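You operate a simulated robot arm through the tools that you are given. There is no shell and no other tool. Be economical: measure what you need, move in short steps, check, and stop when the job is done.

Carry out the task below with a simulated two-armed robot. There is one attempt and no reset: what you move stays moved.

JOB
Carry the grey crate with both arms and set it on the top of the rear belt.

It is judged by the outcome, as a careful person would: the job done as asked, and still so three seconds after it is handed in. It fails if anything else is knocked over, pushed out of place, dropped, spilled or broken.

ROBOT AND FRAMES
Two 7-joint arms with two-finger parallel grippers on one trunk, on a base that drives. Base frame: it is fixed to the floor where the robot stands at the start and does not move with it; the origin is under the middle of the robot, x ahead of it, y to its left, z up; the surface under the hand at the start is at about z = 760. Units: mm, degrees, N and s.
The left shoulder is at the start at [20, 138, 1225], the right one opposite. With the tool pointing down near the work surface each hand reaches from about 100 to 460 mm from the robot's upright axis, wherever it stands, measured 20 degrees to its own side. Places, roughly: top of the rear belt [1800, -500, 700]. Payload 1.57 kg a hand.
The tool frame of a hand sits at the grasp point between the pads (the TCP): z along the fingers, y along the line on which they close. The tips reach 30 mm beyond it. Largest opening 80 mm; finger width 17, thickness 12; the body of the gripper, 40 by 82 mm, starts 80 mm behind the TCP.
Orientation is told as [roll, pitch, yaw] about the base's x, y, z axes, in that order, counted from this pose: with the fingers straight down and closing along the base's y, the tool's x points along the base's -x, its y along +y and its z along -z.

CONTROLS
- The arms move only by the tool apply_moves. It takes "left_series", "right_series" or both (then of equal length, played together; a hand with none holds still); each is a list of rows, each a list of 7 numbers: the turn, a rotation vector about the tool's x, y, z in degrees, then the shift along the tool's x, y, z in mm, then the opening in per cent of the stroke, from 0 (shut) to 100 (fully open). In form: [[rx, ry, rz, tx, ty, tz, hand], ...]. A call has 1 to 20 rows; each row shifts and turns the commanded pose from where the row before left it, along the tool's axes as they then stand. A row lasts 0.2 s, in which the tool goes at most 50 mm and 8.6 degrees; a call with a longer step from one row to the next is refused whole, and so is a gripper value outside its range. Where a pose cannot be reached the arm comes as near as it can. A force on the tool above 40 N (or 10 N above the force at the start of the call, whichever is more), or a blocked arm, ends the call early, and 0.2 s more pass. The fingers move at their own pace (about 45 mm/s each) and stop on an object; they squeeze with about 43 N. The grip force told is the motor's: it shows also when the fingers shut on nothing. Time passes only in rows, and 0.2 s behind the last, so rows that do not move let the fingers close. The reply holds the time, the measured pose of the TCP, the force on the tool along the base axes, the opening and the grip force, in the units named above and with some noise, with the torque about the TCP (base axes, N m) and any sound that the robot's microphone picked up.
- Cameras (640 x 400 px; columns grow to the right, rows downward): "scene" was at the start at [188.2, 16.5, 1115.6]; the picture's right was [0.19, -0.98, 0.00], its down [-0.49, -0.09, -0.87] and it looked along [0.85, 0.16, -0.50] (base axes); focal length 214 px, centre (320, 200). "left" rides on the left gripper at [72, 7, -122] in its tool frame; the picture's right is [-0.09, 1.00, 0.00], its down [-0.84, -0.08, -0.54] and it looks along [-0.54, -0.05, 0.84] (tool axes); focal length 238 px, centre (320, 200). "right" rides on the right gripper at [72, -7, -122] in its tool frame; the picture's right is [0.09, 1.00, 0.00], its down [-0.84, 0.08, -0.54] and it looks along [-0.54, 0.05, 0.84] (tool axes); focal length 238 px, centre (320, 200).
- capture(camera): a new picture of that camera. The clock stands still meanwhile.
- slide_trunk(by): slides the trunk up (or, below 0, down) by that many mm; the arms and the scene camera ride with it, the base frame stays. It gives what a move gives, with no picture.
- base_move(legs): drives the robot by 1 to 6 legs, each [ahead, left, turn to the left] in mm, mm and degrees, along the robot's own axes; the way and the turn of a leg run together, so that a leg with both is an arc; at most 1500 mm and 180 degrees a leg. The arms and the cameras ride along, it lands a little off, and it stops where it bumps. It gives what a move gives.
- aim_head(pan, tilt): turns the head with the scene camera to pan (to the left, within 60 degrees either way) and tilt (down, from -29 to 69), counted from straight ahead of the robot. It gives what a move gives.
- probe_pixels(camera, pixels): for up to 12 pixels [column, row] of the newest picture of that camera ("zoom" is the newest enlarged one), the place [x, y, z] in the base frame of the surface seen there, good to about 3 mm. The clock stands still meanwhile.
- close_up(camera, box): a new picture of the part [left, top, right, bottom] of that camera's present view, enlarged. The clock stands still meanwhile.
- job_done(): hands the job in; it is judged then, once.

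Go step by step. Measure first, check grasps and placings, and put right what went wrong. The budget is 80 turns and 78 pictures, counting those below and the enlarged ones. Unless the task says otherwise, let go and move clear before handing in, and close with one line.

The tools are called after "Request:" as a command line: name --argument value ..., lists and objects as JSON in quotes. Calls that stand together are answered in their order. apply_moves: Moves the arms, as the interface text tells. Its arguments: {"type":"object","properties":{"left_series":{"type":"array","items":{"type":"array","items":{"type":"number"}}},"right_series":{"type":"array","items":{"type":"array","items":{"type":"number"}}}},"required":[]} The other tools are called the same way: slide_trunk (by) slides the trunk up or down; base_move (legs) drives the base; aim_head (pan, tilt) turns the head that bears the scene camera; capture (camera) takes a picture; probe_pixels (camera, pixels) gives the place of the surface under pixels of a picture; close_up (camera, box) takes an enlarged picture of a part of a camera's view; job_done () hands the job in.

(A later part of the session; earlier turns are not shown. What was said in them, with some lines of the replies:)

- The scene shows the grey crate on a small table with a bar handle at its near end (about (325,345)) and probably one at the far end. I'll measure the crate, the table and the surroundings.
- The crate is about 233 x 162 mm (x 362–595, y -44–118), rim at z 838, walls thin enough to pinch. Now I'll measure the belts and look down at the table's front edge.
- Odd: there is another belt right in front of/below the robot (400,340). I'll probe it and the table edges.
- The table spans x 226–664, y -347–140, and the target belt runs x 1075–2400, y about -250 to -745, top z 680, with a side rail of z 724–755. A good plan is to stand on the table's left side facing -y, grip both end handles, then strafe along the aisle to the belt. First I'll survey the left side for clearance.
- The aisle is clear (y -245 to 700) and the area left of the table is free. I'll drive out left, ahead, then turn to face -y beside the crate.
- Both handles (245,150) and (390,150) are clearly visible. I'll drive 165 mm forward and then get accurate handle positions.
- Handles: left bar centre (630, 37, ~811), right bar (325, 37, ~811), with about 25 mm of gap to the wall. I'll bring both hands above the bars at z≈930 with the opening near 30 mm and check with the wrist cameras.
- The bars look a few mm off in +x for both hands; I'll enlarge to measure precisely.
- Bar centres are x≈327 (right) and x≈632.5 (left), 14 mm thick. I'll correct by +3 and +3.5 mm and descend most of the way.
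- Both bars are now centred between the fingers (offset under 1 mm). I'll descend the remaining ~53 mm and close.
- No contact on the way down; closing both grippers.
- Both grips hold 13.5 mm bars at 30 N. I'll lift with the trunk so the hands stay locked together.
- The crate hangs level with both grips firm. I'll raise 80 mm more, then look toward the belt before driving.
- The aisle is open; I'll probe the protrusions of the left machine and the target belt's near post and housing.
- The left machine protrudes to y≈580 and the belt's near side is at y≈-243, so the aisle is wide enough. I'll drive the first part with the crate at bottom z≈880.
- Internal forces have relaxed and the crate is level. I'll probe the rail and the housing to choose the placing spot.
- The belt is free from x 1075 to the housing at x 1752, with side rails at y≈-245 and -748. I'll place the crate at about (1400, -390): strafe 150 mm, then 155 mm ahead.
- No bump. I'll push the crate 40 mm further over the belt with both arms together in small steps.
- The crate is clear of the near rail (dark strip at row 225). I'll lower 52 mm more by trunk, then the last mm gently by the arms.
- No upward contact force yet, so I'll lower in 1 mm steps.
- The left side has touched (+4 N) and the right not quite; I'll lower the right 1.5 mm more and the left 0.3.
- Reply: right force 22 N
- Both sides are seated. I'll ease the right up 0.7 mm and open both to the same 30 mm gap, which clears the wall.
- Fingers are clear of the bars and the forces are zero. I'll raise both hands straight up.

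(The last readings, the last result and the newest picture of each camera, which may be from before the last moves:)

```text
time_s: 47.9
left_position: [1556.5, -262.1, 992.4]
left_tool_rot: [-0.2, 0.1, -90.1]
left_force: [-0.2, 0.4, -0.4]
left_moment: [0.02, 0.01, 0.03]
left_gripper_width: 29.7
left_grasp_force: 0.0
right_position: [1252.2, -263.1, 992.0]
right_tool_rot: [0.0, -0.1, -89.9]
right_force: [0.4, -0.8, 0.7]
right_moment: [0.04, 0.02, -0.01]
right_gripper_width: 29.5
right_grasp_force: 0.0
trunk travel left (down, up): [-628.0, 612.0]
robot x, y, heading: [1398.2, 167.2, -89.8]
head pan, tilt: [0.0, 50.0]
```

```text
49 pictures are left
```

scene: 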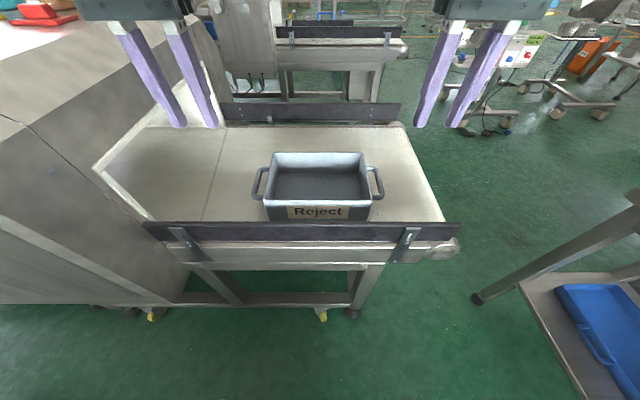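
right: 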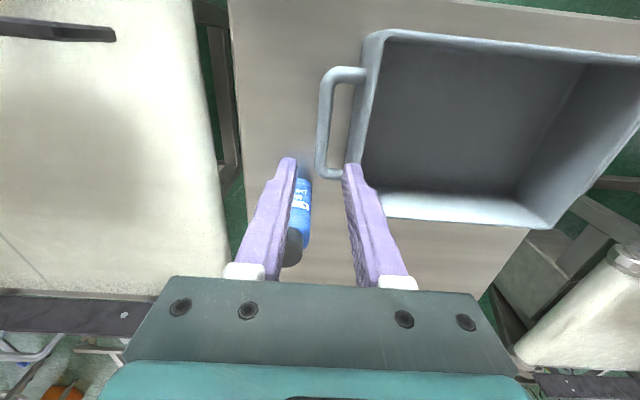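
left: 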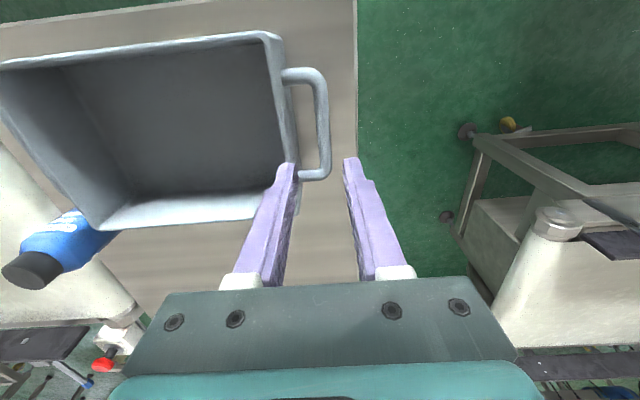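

The crate stands level on the belt between the rails (255–385, 150–220), hands are clear. A quick check of the rim heights and of the bottle on the table, then I hand in.

Request:
probe_pixels --camera "scene" --pixels '[[274, 153], [362, 153], [265, 206], [371, 206], [320, 185], [320, 217]]'

Request:
aim_head --pan -55 --tilt 40

Request:
capture --camera "scene"

```text
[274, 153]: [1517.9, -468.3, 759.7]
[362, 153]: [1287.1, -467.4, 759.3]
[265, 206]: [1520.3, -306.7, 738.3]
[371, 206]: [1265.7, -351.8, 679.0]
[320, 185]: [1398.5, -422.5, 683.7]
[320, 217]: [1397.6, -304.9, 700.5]
```

```text
time_s: 49.1
left_position: [1556.9, -261.7, 992.1]
left_tool_rot: [-0.1, 0.1, -90.0]
left_force: [-0.1, 1.0, 0.4]
left_moment: [-0.01, -0.03, 0.05]
left_gripper_width: 29.4
left_grasp_force: 0.0
right_position: [1251.3, -263.8, 991.8]
right_tool_rot: [0.0, 0.0, -89.9]
right_force: [-0.2, -0.1, -0.4]
right_moment: [0.05, 0.01, 0.0]
right_gripper_width: 29.5
right_grasp_force: 0.1
trunk travel left (down, up): [-628.0, 612.0]
robot x, y, heading: [1396.3, 165.1, -89.8]
head pan, tilt: [-55.0, 40.0]
```

```text
48 pictures are left
```

scene: 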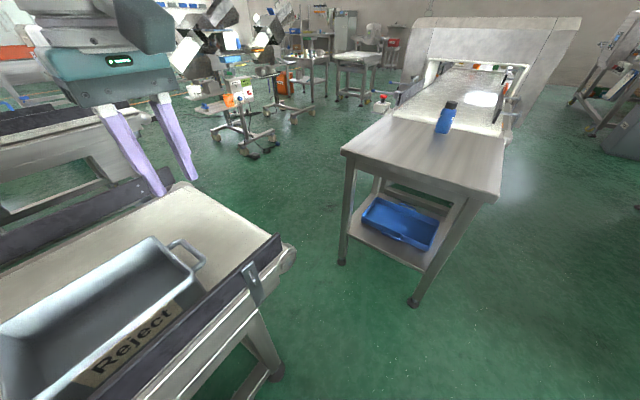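

The crate sits level on the belt (rim z≈759, belt 680), and the bottle still stands on the table (447,117). Handing in.

Request:
job_done

```text
The job is handed in.
```

The grey crate was carried by its two handles with both arms. It now stands level on top of the rear belt at about (1400, -390), the hands are clear, and the bottle still stands on the table.
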